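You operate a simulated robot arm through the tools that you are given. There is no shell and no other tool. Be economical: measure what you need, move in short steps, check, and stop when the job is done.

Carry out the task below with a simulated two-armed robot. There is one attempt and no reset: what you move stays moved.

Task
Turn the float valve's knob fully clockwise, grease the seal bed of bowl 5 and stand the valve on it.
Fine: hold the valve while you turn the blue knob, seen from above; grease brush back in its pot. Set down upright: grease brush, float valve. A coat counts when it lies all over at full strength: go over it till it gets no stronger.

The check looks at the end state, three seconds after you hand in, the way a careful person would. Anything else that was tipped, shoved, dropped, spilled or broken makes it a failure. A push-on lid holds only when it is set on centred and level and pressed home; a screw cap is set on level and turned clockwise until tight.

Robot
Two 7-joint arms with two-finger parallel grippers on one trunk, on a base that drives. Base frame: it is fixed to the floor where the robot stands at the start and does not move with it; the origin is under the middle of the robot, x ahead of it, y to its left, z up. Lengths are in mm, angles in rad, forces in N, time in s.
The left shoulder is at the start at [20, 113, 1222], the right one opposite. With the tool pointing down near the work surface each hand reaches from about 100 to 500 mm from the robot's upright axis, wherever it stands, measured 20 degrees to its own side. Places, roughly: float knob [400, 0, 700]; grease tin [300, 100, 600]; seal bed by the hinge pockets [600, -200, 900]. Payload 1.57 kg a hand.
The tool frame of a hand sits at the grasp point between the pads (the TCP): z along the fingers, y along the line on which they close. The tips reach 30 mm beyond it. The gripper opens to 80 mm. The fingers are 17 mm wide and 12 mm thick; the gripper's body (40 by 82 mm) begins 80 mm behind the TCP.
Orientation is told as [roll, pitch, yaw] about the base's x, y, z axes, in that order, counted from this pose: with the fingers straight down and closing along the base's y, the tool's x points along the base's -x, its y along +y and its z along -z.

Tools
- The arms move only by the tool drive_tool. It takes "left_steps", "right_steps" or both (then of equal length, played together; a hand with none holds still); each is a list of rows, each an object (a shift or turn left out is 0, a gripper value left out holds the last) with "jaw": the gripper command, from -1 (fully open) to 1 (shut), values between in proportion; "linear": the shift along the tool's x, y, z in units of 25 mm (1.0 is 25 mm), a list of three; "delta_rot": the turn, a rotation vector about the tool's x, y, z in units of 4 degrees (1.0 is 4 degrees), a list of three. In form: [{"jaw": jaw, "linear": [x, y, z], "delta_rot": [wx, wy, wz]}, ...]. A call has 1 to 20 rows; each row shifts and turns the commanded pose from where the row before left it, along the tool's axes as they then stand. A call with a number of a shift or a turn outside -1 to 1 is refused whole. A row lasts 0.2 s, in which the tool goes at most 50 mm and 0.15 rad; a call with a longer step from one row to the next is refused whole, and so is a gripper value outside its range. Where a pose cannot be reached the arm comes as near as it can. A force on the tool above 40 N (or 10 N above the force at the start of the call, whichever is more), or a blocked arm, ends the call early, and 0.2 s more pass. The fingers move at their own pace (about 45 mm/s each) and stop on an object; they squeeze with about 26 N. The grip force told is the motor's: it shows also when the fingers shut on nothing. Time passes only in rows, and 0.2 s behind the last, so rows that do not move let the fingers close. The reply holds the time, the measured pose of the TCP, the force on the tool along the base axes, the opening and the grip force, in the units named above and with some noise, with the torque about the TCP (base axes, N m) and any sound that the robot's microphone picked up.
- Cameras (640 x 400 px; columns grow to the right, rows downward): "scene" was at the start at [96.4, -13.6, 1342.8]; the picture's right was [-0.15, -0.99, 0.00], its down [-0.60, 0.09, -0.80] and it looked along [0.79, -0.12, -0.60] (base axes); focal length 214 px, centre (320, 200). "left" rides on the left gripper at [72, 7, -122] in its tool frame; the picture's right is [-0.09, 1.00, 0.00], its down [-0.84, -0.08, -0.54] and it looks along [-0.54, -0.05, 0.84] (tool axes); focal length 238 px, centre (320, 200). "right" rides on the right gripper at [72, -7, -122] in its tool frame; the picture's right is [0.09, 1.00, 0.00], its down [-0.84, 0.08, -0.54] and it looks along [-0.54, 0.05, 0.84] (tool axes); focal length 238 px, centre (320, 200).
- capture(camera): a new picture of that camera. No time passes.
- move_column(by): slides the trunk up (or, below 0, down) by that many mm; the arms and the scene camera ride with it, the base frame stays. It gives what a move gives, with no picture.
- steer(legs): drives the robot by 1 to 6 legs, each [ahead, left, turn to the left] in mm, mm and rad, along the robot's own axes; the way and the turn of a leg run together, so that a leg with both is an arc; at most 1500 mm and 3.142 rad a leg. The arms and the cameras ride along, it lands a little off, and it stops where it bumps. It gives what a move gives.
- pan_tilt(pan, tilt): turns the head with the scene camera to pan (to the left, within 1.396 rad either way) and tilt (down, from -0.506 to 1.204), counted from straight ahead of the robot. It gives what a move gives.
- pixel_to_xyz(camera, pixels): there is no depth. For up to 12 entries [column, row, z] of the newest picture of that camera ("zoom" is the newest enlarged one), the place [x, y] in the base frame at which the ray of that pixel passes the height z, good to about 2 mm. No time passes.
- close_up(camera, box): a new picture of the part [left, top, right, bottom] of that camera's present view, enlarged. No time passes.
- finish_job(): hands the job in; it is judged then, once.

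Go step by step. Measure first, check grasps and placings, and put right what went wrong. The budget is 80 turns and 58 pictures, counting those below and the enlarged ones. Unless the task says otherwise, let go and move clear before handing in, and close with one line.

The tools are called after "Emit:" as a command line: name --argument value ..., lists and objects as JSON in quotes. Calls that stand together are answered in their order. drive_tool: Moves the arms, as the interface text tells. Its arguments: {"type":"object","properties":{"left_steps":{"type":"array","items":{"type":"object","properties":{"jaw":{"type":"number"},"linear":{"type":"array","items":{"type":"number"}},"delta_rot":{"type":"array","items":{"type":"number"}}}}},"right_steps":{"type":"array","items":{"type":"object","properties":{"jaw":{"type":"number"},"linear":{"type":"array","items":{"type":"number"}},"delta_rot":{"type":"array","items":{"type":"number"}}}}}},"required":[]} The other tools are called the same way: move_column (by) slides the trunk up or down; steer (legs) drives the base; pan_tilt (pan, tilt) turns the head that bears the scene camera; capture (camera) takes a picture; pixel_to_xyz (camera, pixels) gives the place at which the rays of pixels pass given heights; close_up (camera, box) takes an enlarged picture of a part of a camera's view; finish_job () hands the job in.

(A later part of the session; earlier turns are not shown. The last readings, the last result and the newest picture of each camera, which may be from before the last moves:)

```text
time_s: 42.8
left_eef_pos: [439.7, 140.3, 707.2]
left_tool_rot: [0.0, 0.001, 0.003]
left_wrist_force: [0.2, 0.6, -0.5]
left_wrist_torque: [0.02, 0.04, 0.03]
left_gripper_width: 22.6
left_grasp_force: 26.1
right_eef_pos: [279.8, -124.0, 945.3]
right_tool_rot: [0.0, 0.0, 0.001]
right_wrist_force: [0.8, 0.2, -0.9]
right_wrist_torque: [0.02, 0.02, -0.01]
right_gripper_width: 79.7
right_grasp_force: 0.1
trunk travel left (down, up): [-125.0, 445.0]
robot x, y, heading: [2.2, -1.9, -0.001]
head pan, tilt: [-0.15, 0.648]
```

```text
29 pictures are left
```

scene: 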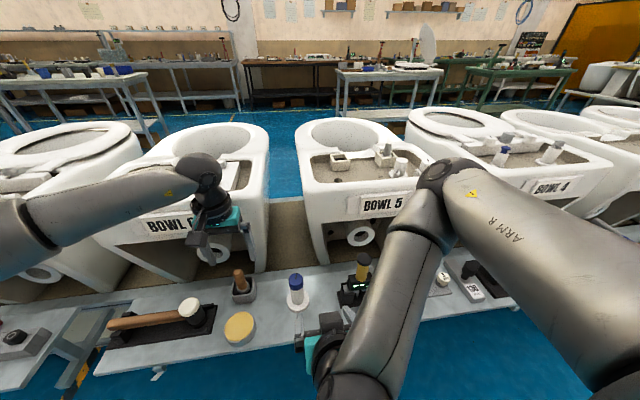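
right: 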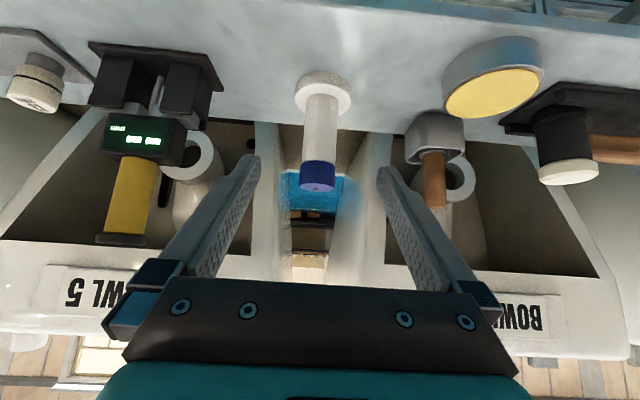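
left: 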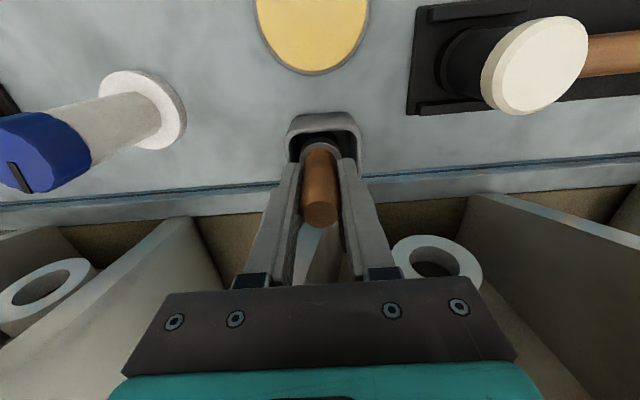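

Held at 22.6 mm. Lift straight up 85 mm and inspect the bristle length.

Emit:
drive_tool --left_steps '[{"linear": [0, 0, -0.85]}, {"linear": [0, 0, -0.85]}, {"linear": [0, 0, -0.85]}, {"linear": [0, 0, -0.85]}, {}]'

Emit:
close_up --camera "scene" --box '[190, 220, 310, 350]'

Emit:
capture --camera "left"

```text
time_s: 44.0
left_eef_pos: [439.2, 140.7, 793.2]
left_tool_rot: [0.0, 0.0, 0.004]
left_wrist_force: [-0.1, -0.9, -0.5]
left_wrist_torque: [-0.02, -0.03, 0.05]
left_gripper_width: 22.7
left_grasp_force: 26.0
right_eef_pos: [279.8, -124.6, 946.0]
right_tool_rot: [0.0, 0.0, 0.001]
right_wrist_force: [-0.6, -0.1, -0.7]
right_wrist_torque: [-0.01, -0.02, 0.0]
right_gripper_width: 79.9
right_grasp_force: 0.0
trunk travel left (down, up): [-125.0, 445.0]
robot x, y, heading: [-4.2, 1.3, 0.004]
head pan, tilt: [-0.15, 0.648]
```

```text
3.08 times, centred on (250, 285) of scene
```

zoom: 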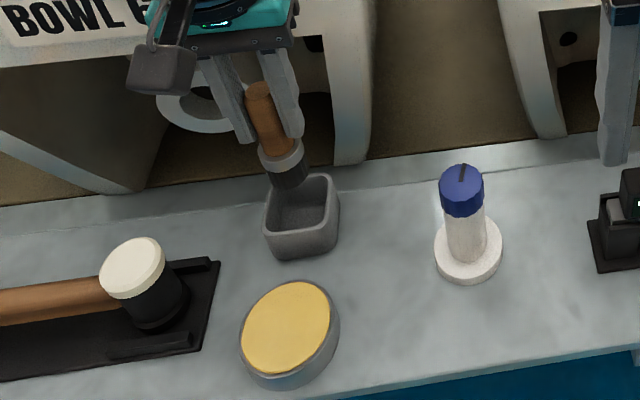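

```text
27 pictures are left
```

left: 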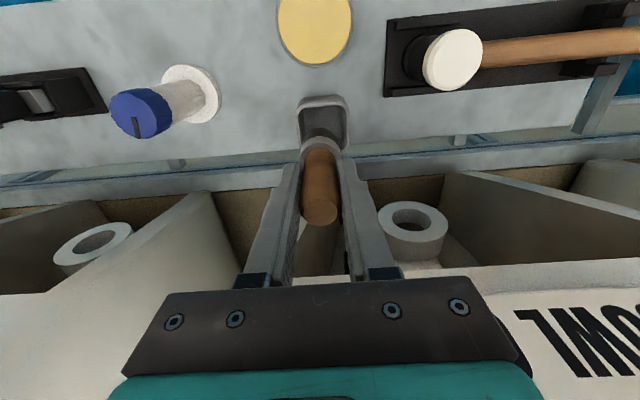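

Emit:
pixel_to_xyz --camera "zoom" --pixels '[[290, 180, 697], [290, 180, 707], [290, 180, 717], [287, 160, 717], [258, 88, 810], [289, 327, 650], [298, 215, 655]]'

Emit:
close_up --camera "right" --box '[380, 0, 640, 170]'

```text
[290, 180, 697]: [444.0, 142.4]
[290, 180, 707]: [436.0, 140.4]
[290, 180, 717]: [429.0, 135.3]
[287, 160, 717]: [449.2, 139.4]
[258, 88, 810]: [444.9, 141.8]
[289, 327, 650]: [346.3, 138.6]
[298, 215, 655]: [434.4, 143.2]
```

```text
2.35 times, centred on (510, 85) of right
```

zoom: 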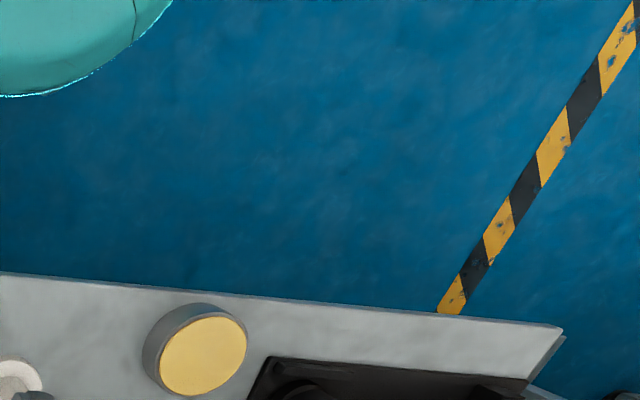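

Brush is nearly vertical, bristles ≈87 mm below the TCP. Move over the tin (348,142) and lower gently until it touches.

Emit:
drive_tool --left_steps '[{"linear": [0.9, 0, 0]}, {"linear": [0.9, 0, 0]}, {"linear": [0.9, 0, 0]}, {"linear": [0.85, 0, 0]}, {"linear": [0, 0, 0.9]}, {"linear": [0, 0, 0.7]}, {"linear": [0, 0, 0.4]}, {}]'

Emit:
close_up --camera "scene" --box '[190, 240, 310, 370]'

```text
time_s: 45.8
left_eef_pos: [348.7, 141.0, 743.2]
left_tool_rot: [0.0, 0.001, 0.003]
left_wrist_force: [-0.6, 0.1, -1.2]
left_wrist_torque: [0.02, -0.01, -0.03]
left_gripper_width: 22.8
left_grasp_force: 26.3
right_eef_pos: [280.5, -124.0, 946.7]
right_tool_rot: [0.001, -0.001, -0.001]
right_wrist_force: [-0.6, -0.2, 0.2]
right_wrist_torque: [-0.01, 0.02, -0.02]
right_gripper_width: 79.9
right_grasp_force: 0.2
trunk travel left (down, up): [-125.0, 445.0]
robot x, y, heading: [2.6, 2.7, -0.004]
head pan, tilt: [-0.15, 0.648]
```

```text
3.08 times, centred on (250, 305) of scene
```

zoom: 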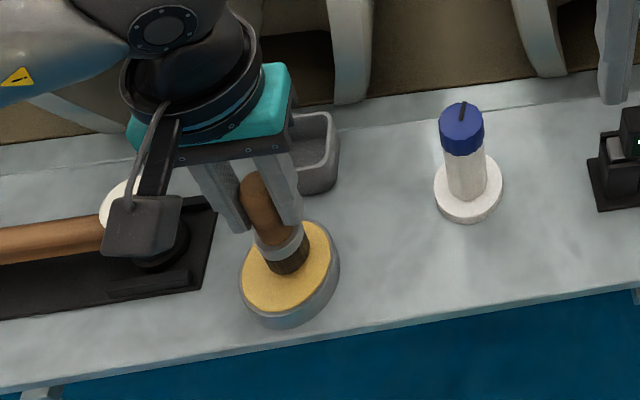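

Bristles are just above the grease at (290,265). Lower in 3 mm steps watching force.

Emit:
drive_tool --left_steps '[{"linear": [0, 0, 0.12]}, {"linear": [0, 0, 0.12]}, {}]'

Emit:
drive_tool --left_steps '[{"linear": [0, 0, 0.12]}, {"linear": [0, 0, 0.12]}, {}]'

Emit:
close_up --camera "scene" --box '[190, 240, 310, 370]'

```text
time_s: 46.5
left_eef_pos: [351.7, 139.1, 737.1]
left_tool_rot: [0.0, -0.001, 0.003]
left_wrist_force: [0.3, 0.1, -1.1]
left_wrist_torque: [0.0, 0.01, -0.01]
left_gripper_width: 22.9
left_grasp_force: 25.7
right_eef_pos: [280.4, -125.0, 946.0]
right_tool_rot: [-0.001, 0.0, -0.001]
right_wrist_force: [-0.4, -0.1, 0.3]
right_wrist_torque: [0.01, -0.03, 0.01]
right_gripper_width: 80.2
right_grasp_force: 0.1
trunk travel left (down, up): [-125.0, 445.0]
robot x, y, heading: [-1.0, 1.3, -0.003]
head pan, tilt: [-0.15, 0.648]
```

```text
time_s: 47.4
left_eef_pos: [351.6, 141.5, 731.6]
left_tool_rot: [0.0, -0.005, 0.004]
left_wrist_force: [3.5, 2.2, 20.7]
left_wrist_torque: [0.38, -0.25, -0.01]
left_gripper_width: 23.0
left_grasp_force: 26.3
right_eef_pos: [279.9, -123.1, 947.3]
right_tool_rot: [0.0, 0.0, 0.001]
right_wrist_force: [0.7, -0.1, -0.3]
right_wrist_torque: [-0.02, 0.0, 0.02]
right_gripper_width: 80.0
right_grasp_force: 0.1
trunk travel left (down, up): [-125.0, 445.0]
robot x, y, heading: [0.8, 3.2, -0.003]
head pan, tilt: [-0.15, 0.648]
```

```text
3.08 times, centred on (250, 305) of scene
```

zoom: 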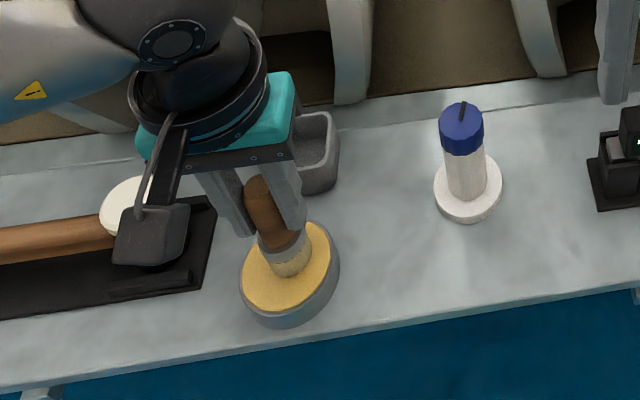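

Contact at TCP z≈732 (20 N) and the bristles now show yellow. Dab once more, lift, raise the trunk, and drive toward bowl 5.

Emit:
drive_tool --left_steps '[{"linear": [0, 0, -0.3]}, {"linear": [0.3, 0.2, 0]}, {"linear": [0, 0, 0.28]}, {"linear": [-0.3, -0.2, 0]}, {"linear": [-0.3, -0.2, 0]}, {"linear": [0.3, 0.2, 0]}, {"linear": [0, 0, -0.8]}, {"linear": [0, 0, -0.9]}, {"linear": [0, 0, -0.9]}, {"linear": [0, 0, -0.9]}, {}]'

Emit:
move_column --by 240

Emit:
steer --legs '[[0, -290, 0]]'

Emit:
steer --legs '[[110, 0, 0]]'

Emit:
capture --camera "left"

Emit:
capture --camera "scene"

```text
time_s: 49.8
left_eef_pos: [350.7, 140.1, 818.6]
left_tool_rot: [-0.001, -0.001, 0.004]
left_wrist_force: [-0.5, 0.0, -1.0]
left_wrist_torque: [0.03, 0.01, 0.0]
left_gripper_width: 22.5
left_grasp_force: 25.9
right_eef_pos: [279.1, -124.1, 945.3]
right_tool_rot: [0.001, -0.001, 0.0]
right_wrist_force: [-0.4, -0.5, -0.2]
right_wrist_torque: [0.04, 0.01, 0.02]
right_gripper_width: 79.9
right_grasp_force: 0.2
trunk travel left (down, up): [-125.0, 445.0]
robot x, y, heading: [3.2, 0.7, -0.001]
head pan, tilt: [-0.15, 0.648]
```

```text
time_s: 52.2
left_eef_pos: [350.4, 139.9, 1058.4]
left_tool_rot: [0.001, 0.001, 0.003]
left_wrist_force: [-0.5, 0.1, 0.1]
left_wrist_torque: [0.0, 0.02, -0.08]
left_gripper_width: 22.6
left_grasp_force: 25.9
right_eef_pos: [281.0, -124.4, 1186.1]
right_tool_rot: [-0.002, 0.001, 0.001]
right_wrist_force: [0.7, -0.2, -0.7]
right_wrist_torque: [-0.01, 0.02, -0.03]
right_gripper_width: 79.9
right_grasp_force: 0.1
trunk travel left (down, up): [-365.0, 205.0]
robot x, y, heading: [-1.8, 0.5, -0.003]
head pan, tilt: [-0.15, 0.648]
```

```text
time_s: 54.2
left_eef_pos: [349.0, -147.9, 1057.5]
left_tool_rot: [0.003, 0.0, 0.005]
left_wrist_force: [-0.8, 0.0, -1.2]
left_wrist_torque: [0.06, 0.0, -0.03]
left_gripper_width: 23.2
left_grasp_force: 25.6
right_eef_pos: [280.6, -412.4, 1185.8]
right_tool_rot: [-0.001, 0.0, 0.002]
right_wrist_force: [1.1, -0.7, 0.1]
right_wrist_torque: [0.04, -0.02, -0.01]
right_gripper_width: 79.7
right_grasp_force: 0.1
trunk travel left (down, up): [-365.0, 205.0]
robot x, y, heading: [0.7, -289.7, 0.002]
head pan, tilt: [-0.15, 0.648]
```

```text
time_s: 55.4
left_eef_pos: [461.4, -146.4, 1057.5]
left_tool_rot: [0.001, 0.001, 0.007]
left_wrist_force: [0.8, 0.6, 0.0]
left_wrist_torque: [-0.02, 0.01, 0.01]
left_gripper_width: 22.8
left_grasp_force: 26.6
right_eef_pos: [392.7, -411.2, 1185.7]
right_tool_rot: [0.0, 0.0, 0.003]
right_wrist_force: [0.9, 0.3, 0.3]
right_wrist_torque: [-0.02, 0.0, -0.01]
right_gripper_width: 80.1
right_grasp_force: 0.0
trunk travel left (down, up): [-365.0, 205.0]
robot x, y, heading: [108.2, -285.8, 0.005]
head pan, tilt: [-0.15, 0.648]
```

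```text
23 pictures are left
```

left: 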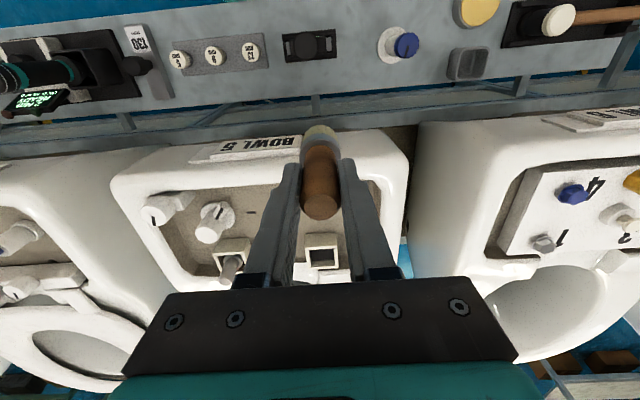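

```text
22 pictures are left
```

scene: 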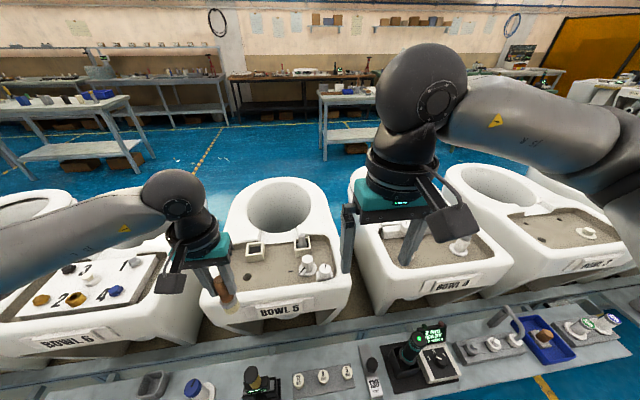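

Good: robot at (108,-286). Enlarge bowl 5's deck in the scene view and bowl 4's valve for reference.

Emit:
close_up --camera "scene" --box '[210, 220, 350, 310]'

Emit:
pixel_to_xyz --camera "zoom" --pixels '[[175, 265, 855], [175, 265, 865], [175, 265, 875]]'

```text
4.44 times, centred on (280, 265) of scene
```

zoom: 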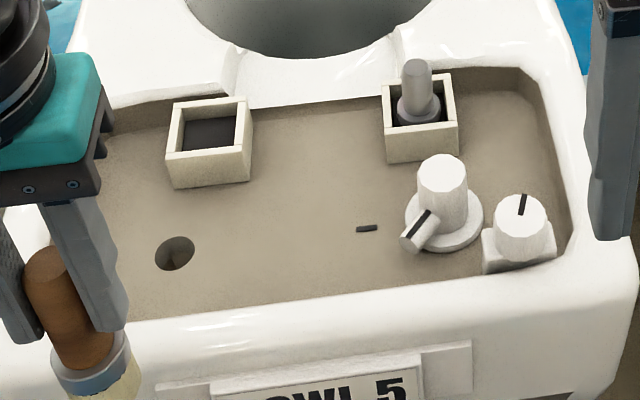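

```text
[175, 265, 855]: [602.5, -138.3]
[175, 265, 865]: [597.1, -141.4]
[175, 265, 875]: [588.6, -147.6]
```

The hole is at (175,253) in the zoom and there's also a dash mark at (367,228). I'll check bowl 4's installed valve via the right camera, to be sure where the seal bed lies.

Emit:
capture --camera "right"

Emit:
pixel_to_xyz --camera "zoom" --pixels '[[175, 253, 865], [367, 228, 865], [443, 232, 865], [212, 160, 865], [422, 125, 865], [133, 253, 865]]'

```text
20 pictures are left
```

right: 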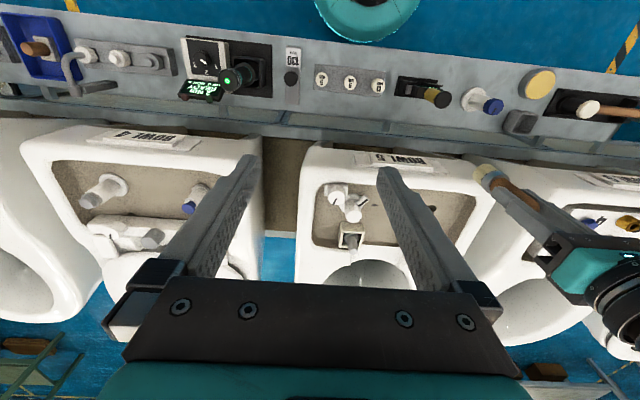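

```text
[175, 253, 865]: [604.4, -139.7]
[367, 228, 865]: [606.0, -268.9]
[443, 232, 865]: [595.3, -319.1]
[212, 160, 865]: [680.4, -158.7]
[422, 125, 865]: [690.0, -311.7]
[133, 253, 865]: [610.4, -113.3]
```

Bowl 4's blue valve sits at the same spot as bowl 5's hole relative to the white knob, so the bed is around (604,-141). Move the brush over it.

Emit:
drive_tool --left_steps '[{"linear": [-0.83, 0.03, 0]}, {"linear": [-0.83, 0.03, 0]}, {"linear": [-0.83, 0.03, 0]}, {"linear": [-0.83, 0.03, 0]}, {"linear": [-0.83, 0.03, 0]}, {"linear": [-0.83, 0.03, 0]}, {"linear": [-0.83, 0.03, 0]}, {"linear": [0, 0, 0.85]}, {"linear": [0, 0, 0.85]}, {"linear": [0, 0, 0.85]}, {"linear": [0, 0, 0.85]}, {}]'

Emit:
close_up --camera "scene" --box '[210, 210, 350, 300]'

```text
time_s: 58.0
left_eef_pos: [605.4, -140.2, 972.8]
left_tool_rot: [0.0, 0.0, 0.006]
left_wrist_force: [-0.9, -0.3, -1.8]
left_wrist_torque: [0.0, 0.01, 0.0]
left_gripper_width: 22.7
left_grasp_force: 25.6
right_eef_pos: [390.6, -410.6, 1186.0]
right_tool_rot: [0.001, -0.001, 0.004]
right_wrist_force: [-0.2, 0.5, -0.4]
right_wrist_torque: [-0.01, 0.0, -0.01]
right_gripper_width: 80.1
right_grasp_force: 0.1
trunk travel left (down, up): [-365.0, 205.0]
robot x, y, heading: [106.9, -286.4, 0.002]
head pan, tilt: [-0.15, 0.648]
```

```text
4.44 times, centred on (280, 255) of scene
```

zoom: 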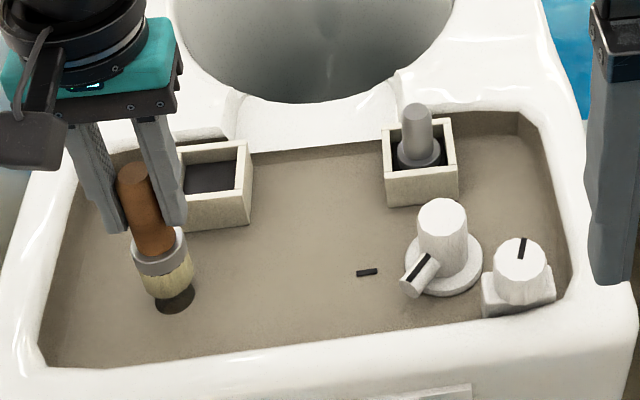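

Brush is over the hole. Offset to one side (+y 20) and lower to feel the bed.

Emit:
drive_tool --left_steps '[{"linear": [0, 0.8, 0]}, {"linear": [0, 0, 0.6]}, {"linear": [0, 0, 0.12]}, {}]'

Emit:
drive_tool --left_steps '[{"linear": [0, 0, 0.12]}, {"linear": [0, 0, 0.08]}, {}]'

```text
time_s: 59.0
left_eef_pos: [605.1, -119.9, 958.4]
left_tool_rot: [0.0, -0.007, 0.007]
left_wrist_force: [-0.4, 1.4, 21.6]
left_wrist_torque: [-0.04, -0.13, 0.03]
left_gripper_width: 23.1
left_grasp_force: 26.0
right_eef_pos: [388.8, -411.5, 1186.2]
right_tool_rot: [0.001, -0.002, 0.004]
right_wrist_force: [0.2, -0.3, -0.3]
right_wrist_torque: [0.03, 0.01, 0.01]
right_gripper_width: 80.1
right_grasp_force: 0.0
trunk travel left (down, up): [-365.0, 205.0]
robot x, y, heading: [107.9, -287.3, 0.002]
head pan, tilt: [-0.15, 0.648]
```

```text
time_s: 59.8
left_eef_pos: [605.4, -120.4, 952.4]
left_tool_rot: [0.0, -0.005, 0.008]
left_wrist_force: [1.8, -1.6, 20.4]
left_wrist_torque: [-0.08, -0.14, 0.06]
left_gripper_width: 23.0
left_grasp_force: 25.8
right_eef_pos: [388.5, -410.7, 1186.7]
right_tool_rot: [0.002, -0.002, 0.005]
right_wrist_force: [0.0, -1.0, -1.0]
right_wrist_torque: [-0.02, 0.02, 0.01]
right_gripper_width: 79.9
right_grasp_force: 0.1
trunk travel left (down, up): [-365.0, 205.0]
robot x, y, heading: [108.2, -289.4, 0.004]
head pan, tilt: [-0.15, 0.648]
```

Force stuck at 20 N while descending, so the brush is slipping up in the grip; back off to a lighter pressure.

Emit:
drive_tool --left_steps '[{"linear": [0, 0, -0.06]}, {}]'

Emit:
drive_tool --left_steps '[{"linear": [0, 0, -0.04]}, {}]'

Emit:
close_up --camera "scene" --box '[210, 210, 350, 300]'

```text
time_s: 60.4
left_eef_pos: [605.6, -120.6, 954.3]
left_tool_rot: [0.0, -0.001, 0.005]
left_wrist_force: [3.9, -1.8, 13.9]
left_wrist_torque: [-0.23, -0.37, 0.02]
left_gripper_width: 22.8
left_grasp_force: 26.7
right_eef_pos: [389.5, -410.5, 1187.3]
right_tool_rot: [0.001, -0.001, 0.002]
right_wrist_force: [0.0, -0.5, 0.2]
right_wrist_torque: [-0.01, -0.01, 0.02]
right_gripper_width: 80.3
right_grasp_force: 0.2
trunk travel left (down, up): [-365.0, 205.0]
robot x, y, heading: [115.7, -285.0, 0.005]
head pan, tilt: [-0.15, 0.648]
```

```text
time_s: 61.0
left_eef_pos: [605.4, -120.0, 951.9]
left_tool_rot: [0.0, 0.001, 0.007]
left_wrist_force: [1.6, -1.2, 7.2]
left_wrist_torque: [-0.21, -0.26, -0.04]
left_gripper_width: 22.7
left_grasp_force: 26.2
right_eef_pos: [390.3, -411.5, 1186.3]
right_tool_rot: [0.0, -0.001, 0.004]
right_wrist_force: [-1.1, 0.8, 1.1]
right_wrist_torque: [-0.01, 0.04, -0.02]
right_gripper_width: 80.2
right_grasp_force: 0.1
trunk travel left (down, up): [-365.0, 205.0]
robot x, y, heading: [110.4, -284.3, 0.003]
head pan, tilt: [-0.15, 0.648]
```

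```text
4.44 times, centred on (280, 255) of scene
```

zoom: 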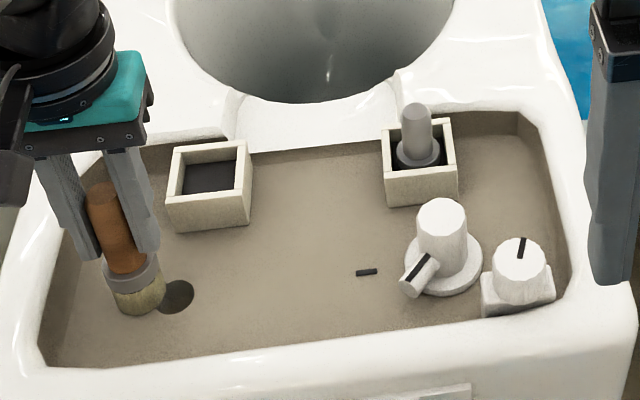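

Pressure 7 N is gentle. Paint one full circle of radius 20 mm around the hole.

Emit:
drive_tool --left_steps '[{"linear": [0.4, -0.107, 0]}, {"linear": [0.293, -0.293, 0]}, {"linear": [0.107, -0.4, 0]}, {"linear": [-0.107, -0.4, 0]}, {"linear": [-0.293, -0.293, 0]}, {"linear": [-0.4, -0.107, 0]}, {"linear": [-0.4, 0.107, 0]}, {"linear": [-0.293, 0.293, 0]}, {"linear": [-0.107, 0.4, 0]}, {"linear": [0.107, 0.4, 0]}, {"linear": [0.293, 0.293, 0]}, {"linear": [0.4, 0.107, 0]}, {}]'

Emit:
close_up --camera "scene" --box '[210, 210, 350, 300]'

```text
time_s: 63.8
left_eef_pos: [605.1, -119.5, 952.9]
left_tool_rot: [0.0, 0.0, 0.006]
left_wrist_force: [0.2, 0.5, 1.3]
left_wrist_torque: [0.02, -0.03, 0.01]
left_gripper_width: 22.9
left_grasp_force: 26.7
right_eef_pos: [390.1, -409.9, 1186.1]
right_tool_rot: [0.001, 0.0, 0.004]
right_wrist_force: [0.6, -0.3, 0.3]
right_wrist_torque: [0.01, -0.01, 0.01]
right_gripper_width: 79.9
right_grasp_force: 0.2
trunk travel left (down, up): [-365.0, 205.0]
robot x, y, heading: [109.1, -287.9, 0.003]
head pan, tilt: [-0.15, 0.648]
```

```text
4.44 times, centred on (280, 255) of scene
```

zoom: 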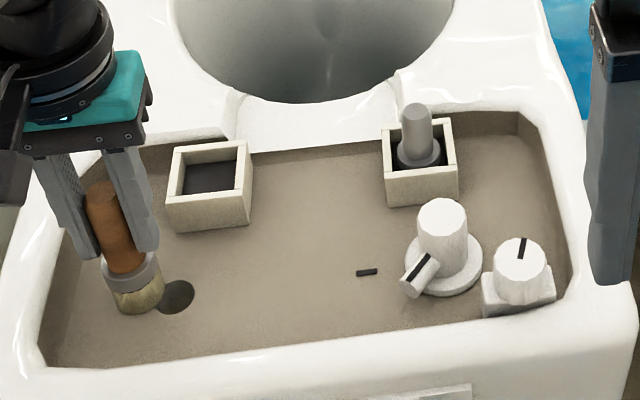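

No coat visible yet and force fell to 1 N — contact was too light. Press down 2.5 mm and do another lap.

Emit:
drive_tool --left_steps '[{"linear": [0, 0, 0.06]}, {"linear": [0, 0, 0.05]}, {}]'

Emit:
drive_tool --left_steps '[{"linear": [0.4, -0.107, 0]}, {"linear": [0.293, -0.293, 0]}, {"linear": [0.107, -0.4, 0]}, {"linear": [-0.107, -0.4, 0]}, {"linear": [-0.293, -0.293, 0]}, {"linear": [-0.4, -0.107, 0]}, {"linear": [-0.4, 0.107, 0]}, {"linear": [-0.293, 0.293, 0]}, {"linear": [-0.107, 0.4, 0]}, {"linear": [0.107, 0.4, 0]}, {"linear": [0.293, 0.293, 0]}, {"linear": [0.4, 0.107, 0]}, {}]'

Emit:
close_up --camera "scene" --box '[210, 230, 310, 300]'

```text
time_s: 64.6
left_eef_pos: [605.6, -118.7, 952.9]
left_tool_rot: [-0.001, -0.004, 0.007]
left_wrist_force: [-3.2, 3.4, 20.1]
left_wrist_torque: [0.2, 0.13, 0.0]
left_gripper_width: 22.9
left_grasp_force: 26.3
right_eef_pos: [388.3, -411.1, 1186.8]
right_tool_rot: [0.0, -0.002, 0.004]
right_wrist_force: [-0.5, 0.6, 0.4]
right_wrist_torque: [0.0, -0.03, -0.01]
right_gripper_width: 80.1
right_grasp_force: 0.1
trunk travel left (down, up): [-365.0, 205.0]
robot x, y, heading: [110.9, -288.0, 0.006]
head pan, tilt: [-0.15, 0.648]
```

```text
time_s: 67.4
left_eef_pos: [604.6, -119.9, 950.2]
left_tool_rot: [0.003, 0.001, 0.007]
left_wrist_force: [-0.3, 0.4, 4.8]
left_wrist_torque: [0.03, -0.14, -0.02]
left_gripper_width: 23.2
left_grasp_force: 25.7
right_eef_pos: [390.6, -411.3, 1186.4]
right_tool_rot: [0.0, -0.001, 0.002]
right_wrist_force: [0.8, -0.7, 0.6]
right_wrist_torque: [0.02, 0.04, 0.0]
right_gripper_width: 80.1
right_grasp_force: 0.1
trunk travel left (down, up): [-365.0, 205.0]
robot x, y, heading: [108.2, -289.4, 0.003]
head pan, tilt: [-0.15, 0.648]
```

```text
5.71 times, centred on (260, 265) of scene
```

zoom: 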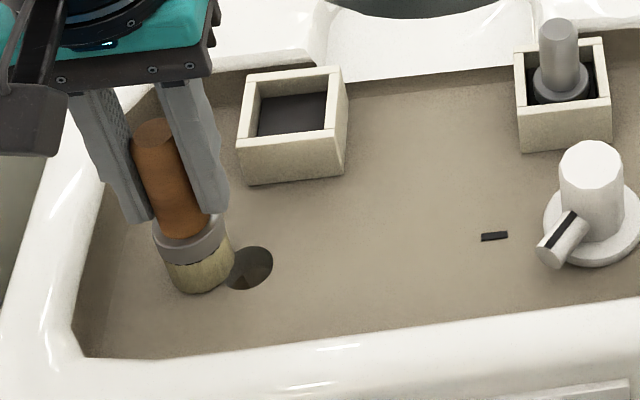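

No obvious coat; lift the brush aside and look at the bed closely.

Emit:
drive_tool --left_steps '[{"linear": [0, 0, -0.9]}, {"linear": [0, 0, -0.9]}, {"linear": [0.5, 0.9, 0]}, {"linear": [0.5, 0.9, 0]}, {}]'

Emit:
close_up --camera "scene" --box '[200, 225, 300, 295]'

```text
time_s: 68.6
left_eef_pos: [579.4, -74.3, 993.2]
left_tool_rot: [0.001, 0.0, 0.003]
left_wrist_force: [0.1, -0.4, -0.8]
left_wrist_torque: [0.0, -0.01, -0.03]
left_gripper_width: 22.9
left_grasp_force: 25.7
right_eef_pos: [390.4, -411.6, 1187.5]
right_tool_rot: [-0.001, -0.001, 0.004]
right_wrist_force: [0.1, -0.3, -0.1]
right_wrist_torque: [-0.02, 0.02, -0.01]
right_gripper_width: 80.2
right_grasp_force: 0.0
trunk travel left (down, up): [-365.0, 205.0]
robot x, y, heading: [111.5, -288.7, 0.002]
head pan, tilt: [-0.15, 0.648]
```

```text
5.71 times, centred on (250, 260) of scene
```

zoom: 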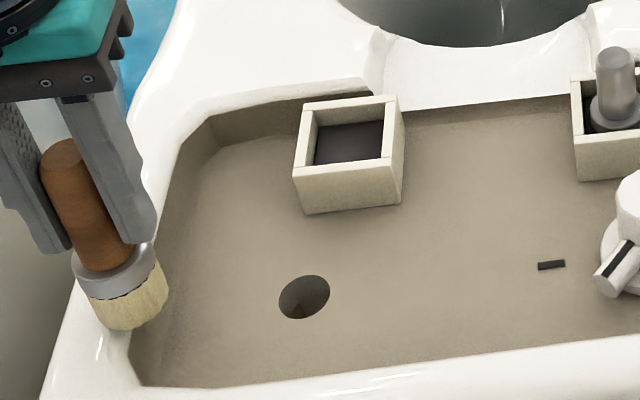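

The bristles are loaded (yellow) but the deck near the hole shows no grease. Look closely at bowl 4's installed valve to verify the bed's position.

Emit:
close_up --camera "right" --box '[10, 110, 270, 280]'

Emit:
pixel_to_xyz --camera "right" --pixels '[[112, 184, 870], [202, 188, 870], [432, 207, 870], [348, 190, 870], [334, 188, 870]]'

```text
2.35 times, centred on (140, 195) of right
```

zoom: 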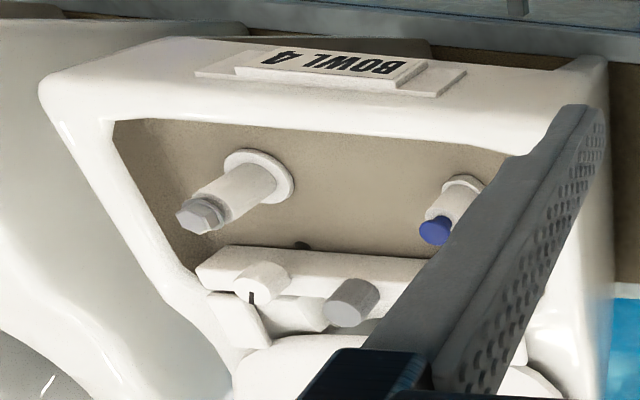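

```text
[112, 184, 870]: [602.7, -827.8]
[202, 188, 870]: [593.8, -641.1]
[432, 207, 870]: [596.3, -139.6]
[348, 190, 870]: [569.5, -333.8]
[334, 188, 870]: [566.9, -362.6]
```

Bowl 4's layout isn't conclusive, and the task's rough y (-200) suggests a spot between the hole (-141) and the dash (-269). Enlarge that area strongly.

Emit:
close_up --camera "scene" --box '[240, 255, 304, 295]'

Emit:
close_up --camera "right" --box '[300, 160, 500, 285]'

```text
10.00 times, centred on (272, 275) of scene
```

zoom: 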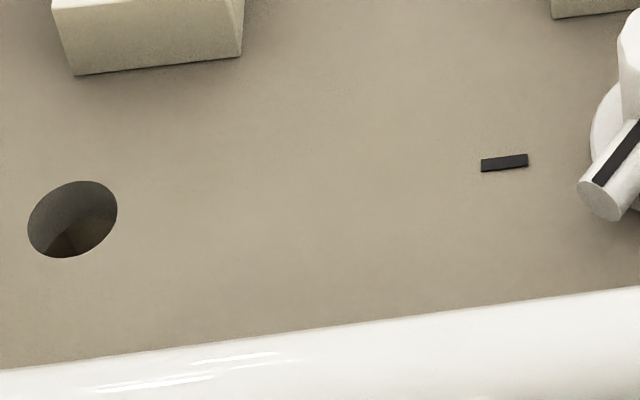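

```text
3.20 times, centred on (400, 222) of right
```

zoom: 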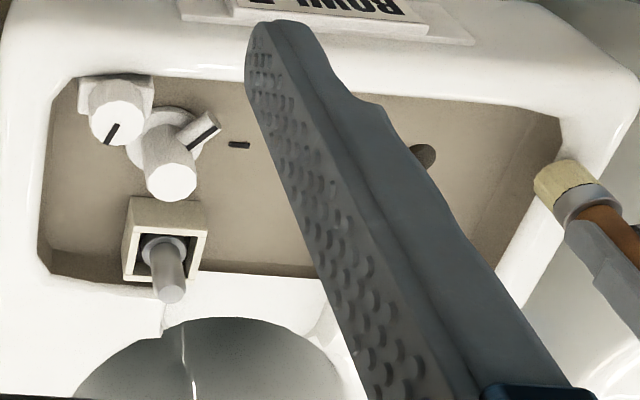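

No bed outline is visible. Test the spot between hole and dash at (604,-205): touch and make a short stroke, then look.

Emit:
drive_tool --left_steps '[{"linear": [-0.17, -0.87, 0]}, {"linear": [-0.17, -0.87, 0]}, {"linear": [-0.17, -0.87, 0]}, {"linear": [-0.17, -0.87, 0]}, {"linear": [-0.17, -0.87, 0]}, {"linear": [-0.17, -0.87, 0]}, {"linear": [0, 0, 0.8]}, {"linear": [0, 0, 0.7]}, {"linear": [0, 0, 0.12]}, {}]'

Emit:
drive_tool --left_steps '[{"linear": [0, 0, 0.06]}, {"linear": [0, 0.2, 0]}, {"linear": [0, 0.2, 0]}, {"linear": [0, -0.2, 0]}, {"linear": [0, -0.2, 0]}, {"linear": [0, -0.2, 0]}, {"linear": [0, -0.2, 0]}, {"linear": [0, 0.2, 0]}, {"linear": [0, 0.2, 0]}]'

Emit:
close_up --camera "scene" --box '[210, 220, 338, 300]'

```text
time_s: 70.8
left_eef_pos: [606.5, -205.1, 953.4]
left_tool_rot: [0.0, 0.001, 0.007]
left_wrist_force: [0.8, -0.9, -0.4]
left_wrist_torque: [-0.01, 0.01, 0.02]
left_gripper_width: 22.7
left_grasp_force: 25.5
right_eef_pos: [390.1, -410.3, 1185.2]
right_tool_rot: [0.001, -0.003, 0.004]
right_wrist_force: [0.1, 0.0, 0.4]
right_wrist_torque: [0.03, 0.02, 0.04]
right_gripper_width: 80.2
right_grasp_force: 0.1
trunk travel left (down, up): [-365.0, 205.0]
robot x, y, heading: [109.2, -291.5, 0.0]
head pan, tilt: [-0.15, 0.648]
```

```text
time_s: 72.8
left_eef_pos: [606.1, -205.3, 953.0]
left_tool_rot: [0.0, 0.001, 0.003]
left_wrist_force: [0.5, 1.2, -0.2]
left_wrist_torque: [0.0, 0.0, 0.02]
left_gripper_width: 22.9
left_grasp_force: 26.2
right_eef_pos: [389.8, -411.3, 1186.2]
right_tool_rot: [-0.001, 0.0, 0.001]
right_wrist_force: [-0.7, 0.3, 0.0]
right_wrist_torque: [-0.01, -0.01, -0.03]
right_gripper_width: 80.0
right_grasp_force: 0.1
trunk travel left (down, up): [-365.0, 205.0]
robot x, y, heading: [109.4, -289.9, 0.001]
head pan, tilt: [-0.15, 0.648]
```

```text
5.00 times, centred on (274, 260) of scene
```

zoom: 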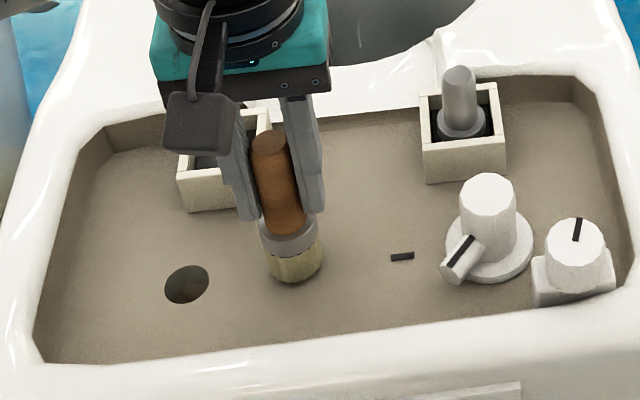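

Not yet in contact (force ≈0). Go lower by small steps and stroke.

Emit:
drive_tool --left_steps '[{"linear": [0, 0, 0.08]}, {"linear": [0, 0, 0.06]}, {}]'

Emit:
drive_tool --left_steps '[{"linear": [0, 0, 0.06]}, {"linear": [0, 0.3, 0]}, {"linear": [0, 0.3, 0]}, {"linear": [0, -0.3, 0]}, {"linear": [0, -0.3, 0]}, {"linear": [0, -0.3, 0]}, {"linear": [0, -0.3, 0]}, {"linear": [0, 0.3, 0]}, {"linear": [0, 0.3, 0]}]'

Emit:
drive_tool --left_steps '[{"linear": [0, 0.3, 0]}, {"linear": [0, 0.3, 0]}, {}]'

Emit:
close_up --camera "scene" --box '[210, 220, 338, 300]'

```text
time_s: 73.6
left_eef_pos: [605.9, -205.4, 949.6]
left_tool_rot: [0.001, 0.0, 0.007]
left_wrist_force: [0.0, 0.2, -0.1]
left_wrist_torque: [0.03, 0.01, 0.0]
left_gripper_width: 22.8
left_grasp_force: 25.9
right_eef_pos: [389.6, -410.3, 1185.3]
right_tool_rot: [0.0, 0.0, 0.004]
right_wrist_force: [0.6, 0.9, 0.2]
right_wrist_torque: [-0.01, 0.02, -0.03]
right_gripper_width: 80.1
right_grasp_force: 0.0
trunk travel left (down, up): [-365.0, 205.0]
robot x, y, heading: [107.3, -287.4, 0.002]
head pan, tilt: [-0.15, 0.648]
```

```text
time_s: 75.6
left_eef_pos: [605.0, -207.7, 949.7]
left_tool_rot: [-0.004, -0.002, 0.003]
left_wrist_force: [0.0, -5.8, 16.9]
left_wrist_torque: [-0.38, -0.17, -0.07]
left_gripper_width: 22.8
left_grasp_force: 26.2
right_eef_pos: [388.7, -411.3, 1186.0]
right_tool_rot: [0.0, -0.002, 0.003]
right_wrist_force: [0.6, -0.1, 0.1]
right_wrist_torque: [0.0, 0.01, 0.0]
right_gripper_width: 80.0
right_grasp_force: 0.0
trunk travel left (down, up): [-365.0, 205.0]
robot x, y, heading: [107.1, -287.3, 0.004]
head pan, tilt: [-0.15, 0.648]
```

```text
time_s: 76.4
left_eef_pos: [604.3, -191.1, 949.6]
left_tool_rot: [0.0, 0.0, 0.004]
left_wrist_force: [0.1, -6.6, 16.1]
left_wrist_torque: [-0.4, -0.24, -0.03]
left_gripper_width: 23.2
left_grasp_force: 26.1
right_eef_pos: [388.2, -411.7, 1186.2]
right_tool_rot: [0.002, -0.002, 0.003]
right_wrist_force: [-0.5, 0.2, -0.3]
right_wrist_torque: [0.0, 0.02, 0.03]
right_gripper_width: 79.9
right_grasp_force: 0.1
trunk travel left (down, up): [-365.0, 205.0]
robot x, y, heading: [108.7, -286.6, 0.006]
head pan, tilt: [-0.15, 0.648]
```

```text
5.00 times, centred on (274, 260) of scene
```

zoom: 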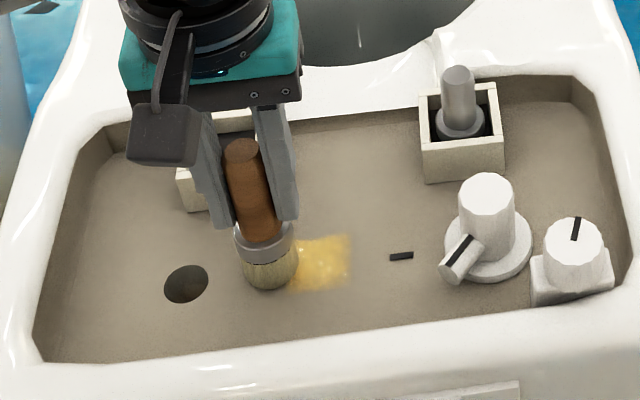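

Grease appears at (320,265) in the zoom — the bed lies between hole and dash. Lift the brush clear left to see its extent.

Emit:
drive_tool --left_steps '[{"linear": [0, 0, -0.5]}, {"linear": [0, 0.9, -0.5]}, {"linear": [0, 0.9, 0]}, {"linear": [0, 0.9, 0]}, {}]'

Emit:
close_up --camera "scene" --box '[242, 245, 306, 285]'

```text
time_s: 77.6
left_eef_pos: [605.8, -122.8, 974.3]
left_tool_rot: [0.001, 0.001, 0.005]
left_wrist_force: [0.6, -0.8, -1.5]
left_wrist_torque: [0.04, -0.02, -0.01]
left_gripper_width: 23.0
left_grasp_force: 26.6
right_eef_pos: [391.0, -411.0, 1186.8]
right_tool_rot: [-0.002, 0.0, 0.004]
right_wrist_force: [0.6, -0.3, 0.1]
right_wrist_torque: [0.0, 0.0, 0.02]
right_gripper_width: 80.0
right_grasp_force: 0.0
trunk travel left (down, up): [-365.0, 205.0]
robot x, y, heading: [111.0, -290.1, 0.0]
head pan, tilt: [-0.15, 0.648]
```

```text
10.00 times, centred on (274, 265) of scene
```

zoom: 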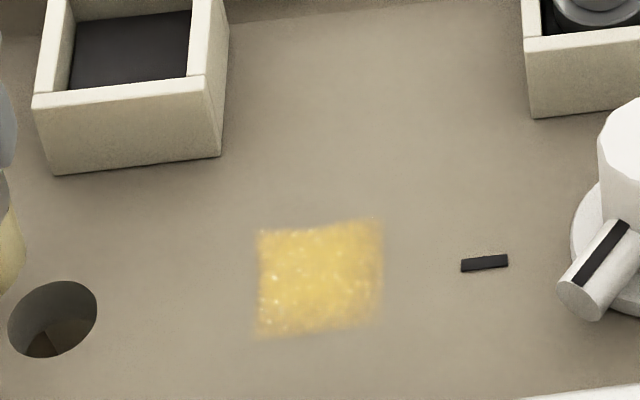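

Emit:
pixel_to_xyz --camera "zoom" --pixels '[[258, 232, 868], [383, 218, 868], [380, 325, 868], [255, 338, 868], [319, 278, 868], [52, 318, 868], [484, 264, 868], [127, 165, 868]]'

```text
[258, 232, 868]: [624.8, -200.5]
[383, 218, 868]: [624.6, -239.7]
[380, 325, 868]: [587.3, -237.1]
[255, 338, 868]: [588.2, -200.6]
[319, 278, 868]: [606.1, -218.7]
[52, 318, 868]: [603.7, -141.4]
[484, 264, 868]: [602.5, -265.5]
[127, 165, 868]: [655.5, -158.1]
```

The patch is a sharp square ≈38 mm: x 587–625, y −200 to −239, centre (606,−219) — that's the bed. Raster over it generously with the brush.

Emit:
drive_tool --left_steps '[{"linear": [0.12, -0.77, 0]}, {"linear": [0.12, -0.77, 0]}, {"linear": [0.12, -0.77, 0]}, {"linear": [0.12, -0.77, 0]}, {"linear": [0, 0, 0.8]}, {"linear": [0, 0, 0.12]}, {"linear": [0, 0, 0.1]}, {}]'

Emit:
drive_tool --left_steps '[{"linear": [0, -0.34, 0]}, {"linear": [0, -0.34, 0]}, {"linear": [0, -0.34, 0]}, {"linear": [0, -0.34, 0]}, {"linear": [0, -0.34, 0]}, {"linear": [-0.48, 0, 0]}, {"linear": [0, 0.34, 0]}, {"linear": [0, 0.34, 0]}, {"linear": [0, 0.34, 0]}, {"linear": [0, 0.34, 0]}, {"linear": [0, 0.34, 0]}, {"linear": [-0.48, 0, 0]}, {"linear": [0, -0.34, 0]}, {"linear": [0, -0.34, 0]}, {"linear": [0, -0.34, 0]}, {"linear": [0, -0.34, 0]}, {"linear": [0, -0.34, 0]}, {}]'

Emit:
drive_tool --left_steps '[{"linear": [0, 0.34, 0]}, {"linear": [0, 0.34, 0]}, {"linear": [0, 0.34, 0]}, {"linear": [0, 0.34, 0]}, {"linear": [0, 0.34, 0]}, {"linear": [0.48, 0, 0]}, {"linear": [0, -0.34, 0]}, {"linear": [0, -0.34, 0]}, {"linear": [0, -0.34, 0]}, {"linear": [0, -0.34, 0]}, {"linear": [0, -0.34, 0]}, {"linear": [0.48, 0, 0]}, {"linear": [0, 0.34, 0]}, {"linear": [0, 0.34, 0]}, {"linear": [0, 0.34, 0]}, {"linear": [0, 0.34, 0]}, {"linear": [0, 0.34, 0]}, {}]'

Emit:
drive_tool --left_steps '[{"linear": [0, 0, -0.5]}, {"linear": [0, 0.9, -0.5]}, {"linear": [0, 0.9, 0]}, {"linear": [0, 0.9, 0]}, {}]'

Emit:
close_up --camera "scene" --box '[242, 245, 306, 285]'

```text
time_s: 79.4
left_eef_pos: [593.3, -200.0, 949.4]
left_tool_rot: [0.0, -0.003, 0.006]
left_wrist_force: [-1.7, 1.8, 12.5]
left_wrist_torque: [0.08, -0.04, 0.02]
left_gripper_width: 22.9
left_grasp_force: 25.6
right_eef_pos: [388.7, -410.1, 1186.5]
right_tool_rot: [0.0, -0.002, 0.004]
right_wrist_force: [-0.3, 0.5, 0.2]
right_wrist_torque: [-0.01, -0.01, -0.01]
right_gripper_width: 79.8
right_grasp_force: 0.2
trunk travel left (down, up): [-365.0, 205.0]
robot x, y, heading: [111.6, -286.0, 0.005]
head pan, tilt: [-0.15, 0.648]
```

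```text
time_s: 83.2
left_eef_pos: [617.7, -241.5, 948.2]
left_tool_rot: [-0.001, 0.001, 0.008]
left_wrist_force: [-0.6, -0.6, 0.2]
left_wrist_torque: [0.0, 0.02, 0.0]
left_gripper_width: 23.1
left_grasp_force: 25.8
right_eef_pos: [389.4, -411.3, 1186.3]
right_tool_rot: [0.0, 0.001, 0.004]
right_wrist_force: [0.6, -0.6, 0.6]
right_wrist_torque: [-0.01, 0.0, -0.02]
right_gripper_width: 80.0
right_grasp_force: 0.1
trunk travel left (down, up): [-365.0, 205.0]
robot x, y, heading: [111.8, -285.7, 0.006]
head pan, tilt: [-0.15, 0.648]
```

```text
time_s: 87.0
left_eef_pos: [594.2, -200.5, 948.9]
left_tool_rot: [-0.001, -0.001, 0.007]
left_wrist_force: [0.5, -0.6, -1.0]
left_wrist_torque: [0.02, 0.02, 0.02]
left_gripper_width: 22.9
left_grasp_force: 26.0
right_eef_pos: [390.6, -411.4, 1186.3]
right_tool_rot: [0.0, -0.001, 0.004]
right_wrist_force: [1.1, -0.9, 0.9]
right_wrist_torque: [0.01, 0.0, 0.03]
right_gripper_width: 80.0
right_grasp_force: 0.1
trunk travel left (down, up): [-365.0, 205.0]
robot x, y, heading: [110.2, -287.8, 0.004]
head pan, tilt: [-0.15, 0.648]
```

```text
time_s: 88.2
left_eef_pos: [592.9, -132.2, 974.0]
left_tool_rot: [-0.001, 0.0, 0.005]
left_wrist_force: [0.3, 0.5, -0.4]
left_wrist_torque: [0.02, 0.0, -0.01]
left_gripper_width: 23.0
left_grasp_force: 25.5
right_eef_pos: [390.3, -410.5, 1185.6]
right_tool_rot: [-0.001, 0.0, 0.003]
right_wrist_force: [0.0, 0.3, 0.3]
right_wrist_torque: [-0.01, 0.03, 0.02]
right_gripper_width: 80.2
right_grasp_force: 0.0
trunk travel left (down, up): [-365.0, 205.0]
robot x, y, heading: [107.7, -285.8, 0.003]
head pan, tilt: [-0.15, 0.648]
```

```text
10.00 times, centred on (274, 265) of scene
```

zoom: 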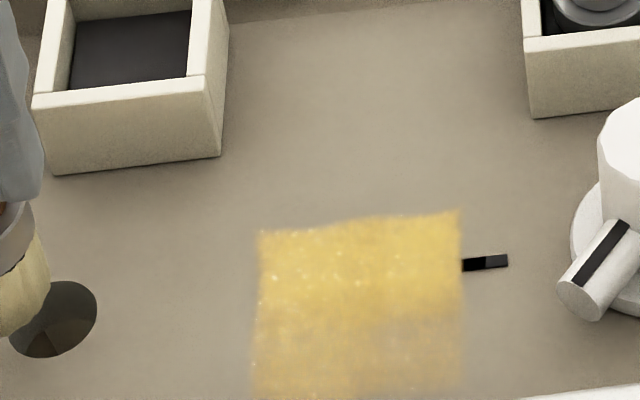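

The bed is bigger: right edge at col 461 (at the dash), left at 257, top row 220, extending below the crop. Take a wider look for its front limit.

Emit:
close_up --camera "scene" --box '[242, 255, 306, 295]'

Emit:
pixel_to_xyz --camera "zoom" --pixels '[[257, 131, 868], [461, 112, 868], [255, 300, 868], [461, 300, 868], [350, 330, 868], [300, 320, 868], [461, 165, 868]]'

```text
10.00 times, centred on (274, 275) of scene
```

zoom: 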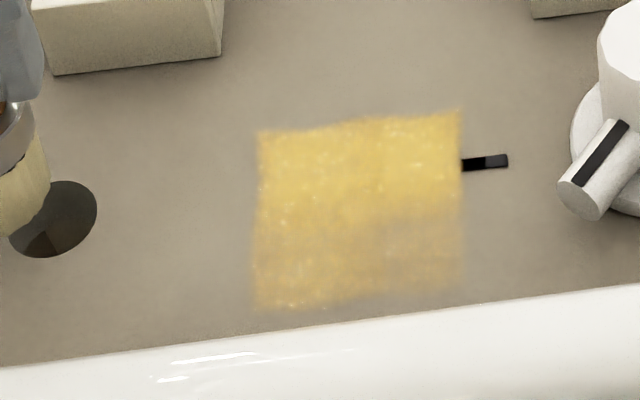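

```text
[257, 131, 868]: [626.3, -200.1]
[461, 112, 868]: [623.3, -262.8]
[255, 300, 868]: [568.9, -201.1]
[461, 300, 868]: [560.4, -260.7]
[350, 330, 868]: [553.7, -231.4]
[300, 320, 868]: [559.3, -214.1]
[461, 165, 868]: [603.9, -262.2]
```

The bed spans x 563–625, y −200 to −262, centre (595,−231). Raster all of it with steady pressure, adjusting height between passes.

Emit:
drive_tool --left_steps '[{"linear": [-0.2, -0.73, 0]}, {"linear": [-0.2, -0.73, 0]}, {"linear": [-0.2, -0.73, 0]}, {"linear": [-0.2, -0.73, 0]}, {"linear": [0, 0, 0.9]}, {"linear": [0, 0, 0.12]}, {"linear": [0, 0, 0.12]}, {}]'

Emit:
drive_tool --left_steps '[{"linear": [0, -0.416, 0]}, {"linear": [0, -0.416, 0]}, {"linear": [0, -0.416, 0]}, {"linear": [0, -0.416, 0]}, {"linear": [0, -0.416, 0]}, {"linear": [0.48, 0, 0.02]}, {"linear": [0, 0.416, 0]}, {"linear": [0, 0.416, 0]}, {"linear": [0, 0.416, 0]}, {"linear": [0, 0.416, 0]}, {"linear": [0, 0.416, 0]}, {}]'

Emit:
drive_tool --left_steps '[{"linear": [0.48, 0, 0.04]}, {"linear": [0, -0.416, 0]}, {"linear": [0, -0.416, 0]}, {"linear": [0, -0.416, 0]}, {"linear": [0, -0.416, 0]}, {"linear": [0, -0.416, 0]}, {"linear": [0.48, 0, 0.04]}, {"linear": [0, 0.416, 0]}, {"linear": [0, 0.416, 0]}, {"linear": [0, 0.416, 0]}, {"linear": [0, 0.416, 0]}, {"linear": [0, 0.416, 0]}, {}]'

```text
time_s: 90.0
left_eef_pos: [613.8, -204.9, 948.0]
left_tool_rot: [0.0, -0.004, 0.009]
left_wrist_force: [-1.8, 1.5, 20.9]
left_wrist_torque: [0.18, -0.07, 0.01]
left_gripper_width: 22.8
left_grasp_force: 26.2
right_eef_pos: [388.8, -409.5, 1186.4]
right_tool_rot: [0.0, -0.004, 0.004]
right_wrist_force: [-0.2, -0.4, 0.9]
right_wrist_torque: [0.01, 0.01, 0.0]
right_gripper_width: 80.1
right_grasp_force: 0.1
trunk travel left (down, up): [-365.0, 205.0]
robot x, y, heading: [110.9, -285.9, 0.005]
head pan, tilt: [-0.15, 0.648]
```

```text
time_s: 92.6
left_eef_pos: [602.5, -204.1, 943.4]
left_tool_rot: [0.003, 0.0, 0.007]
left_wrist_force: [-0.3, -0.2, 1.3]
left_wrist_torque: [-0.02, 0.01, -0.01]
left_gripper_width: 22.9
left_grasp_force: 25.8
right_eef_pos: [389.4, -409.9, 1185.2]
right_tool_rot: [-0.001, 0.0, 0.004]
right_wrist_force: [0.9, 0.2, 1.0]
right_wrist_torque: [0.03, 0.0, -0.01]
right_gripper_width: 80.2
right_grasp_force: 0.1
trunk travel left (down, up): [-365.0, 205.0]
robot x, y, heading: [107.9, -288.8, 0.003]
head pan, tilt: [-0.15, 0.648]
```

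```text
time_s: 95.4
left_eef_pos: [578.4, -204.9, 943.0]
left_tool_rot: [0.0, -0.001, 0.004]
left_wrist_force: [-0.4, -4.6, 14.3]
left_wrist_torque: [-0.3, 0.01, 0.01]
left_gripper_width: 23.0
left_grasp_force: 26.2
right_eef_pos: [390.2, -410.7, 1187.2]
right_tool_rot: [-0.001, 0.001, 0.005]
right_wrist_force: [-0.3, -0.5, -0.6]
right_wrist_torque: [0.01, 0.0, 0.0]
right_gripper_width: 80.2
right_grasp_force: 0.0
trunk travel left (down, up): [-365.0, 205.0]
robot x, y, heading: [108.6, -285.1, 0.004]
head pan, tilt: [-0.15, 0.648]
```

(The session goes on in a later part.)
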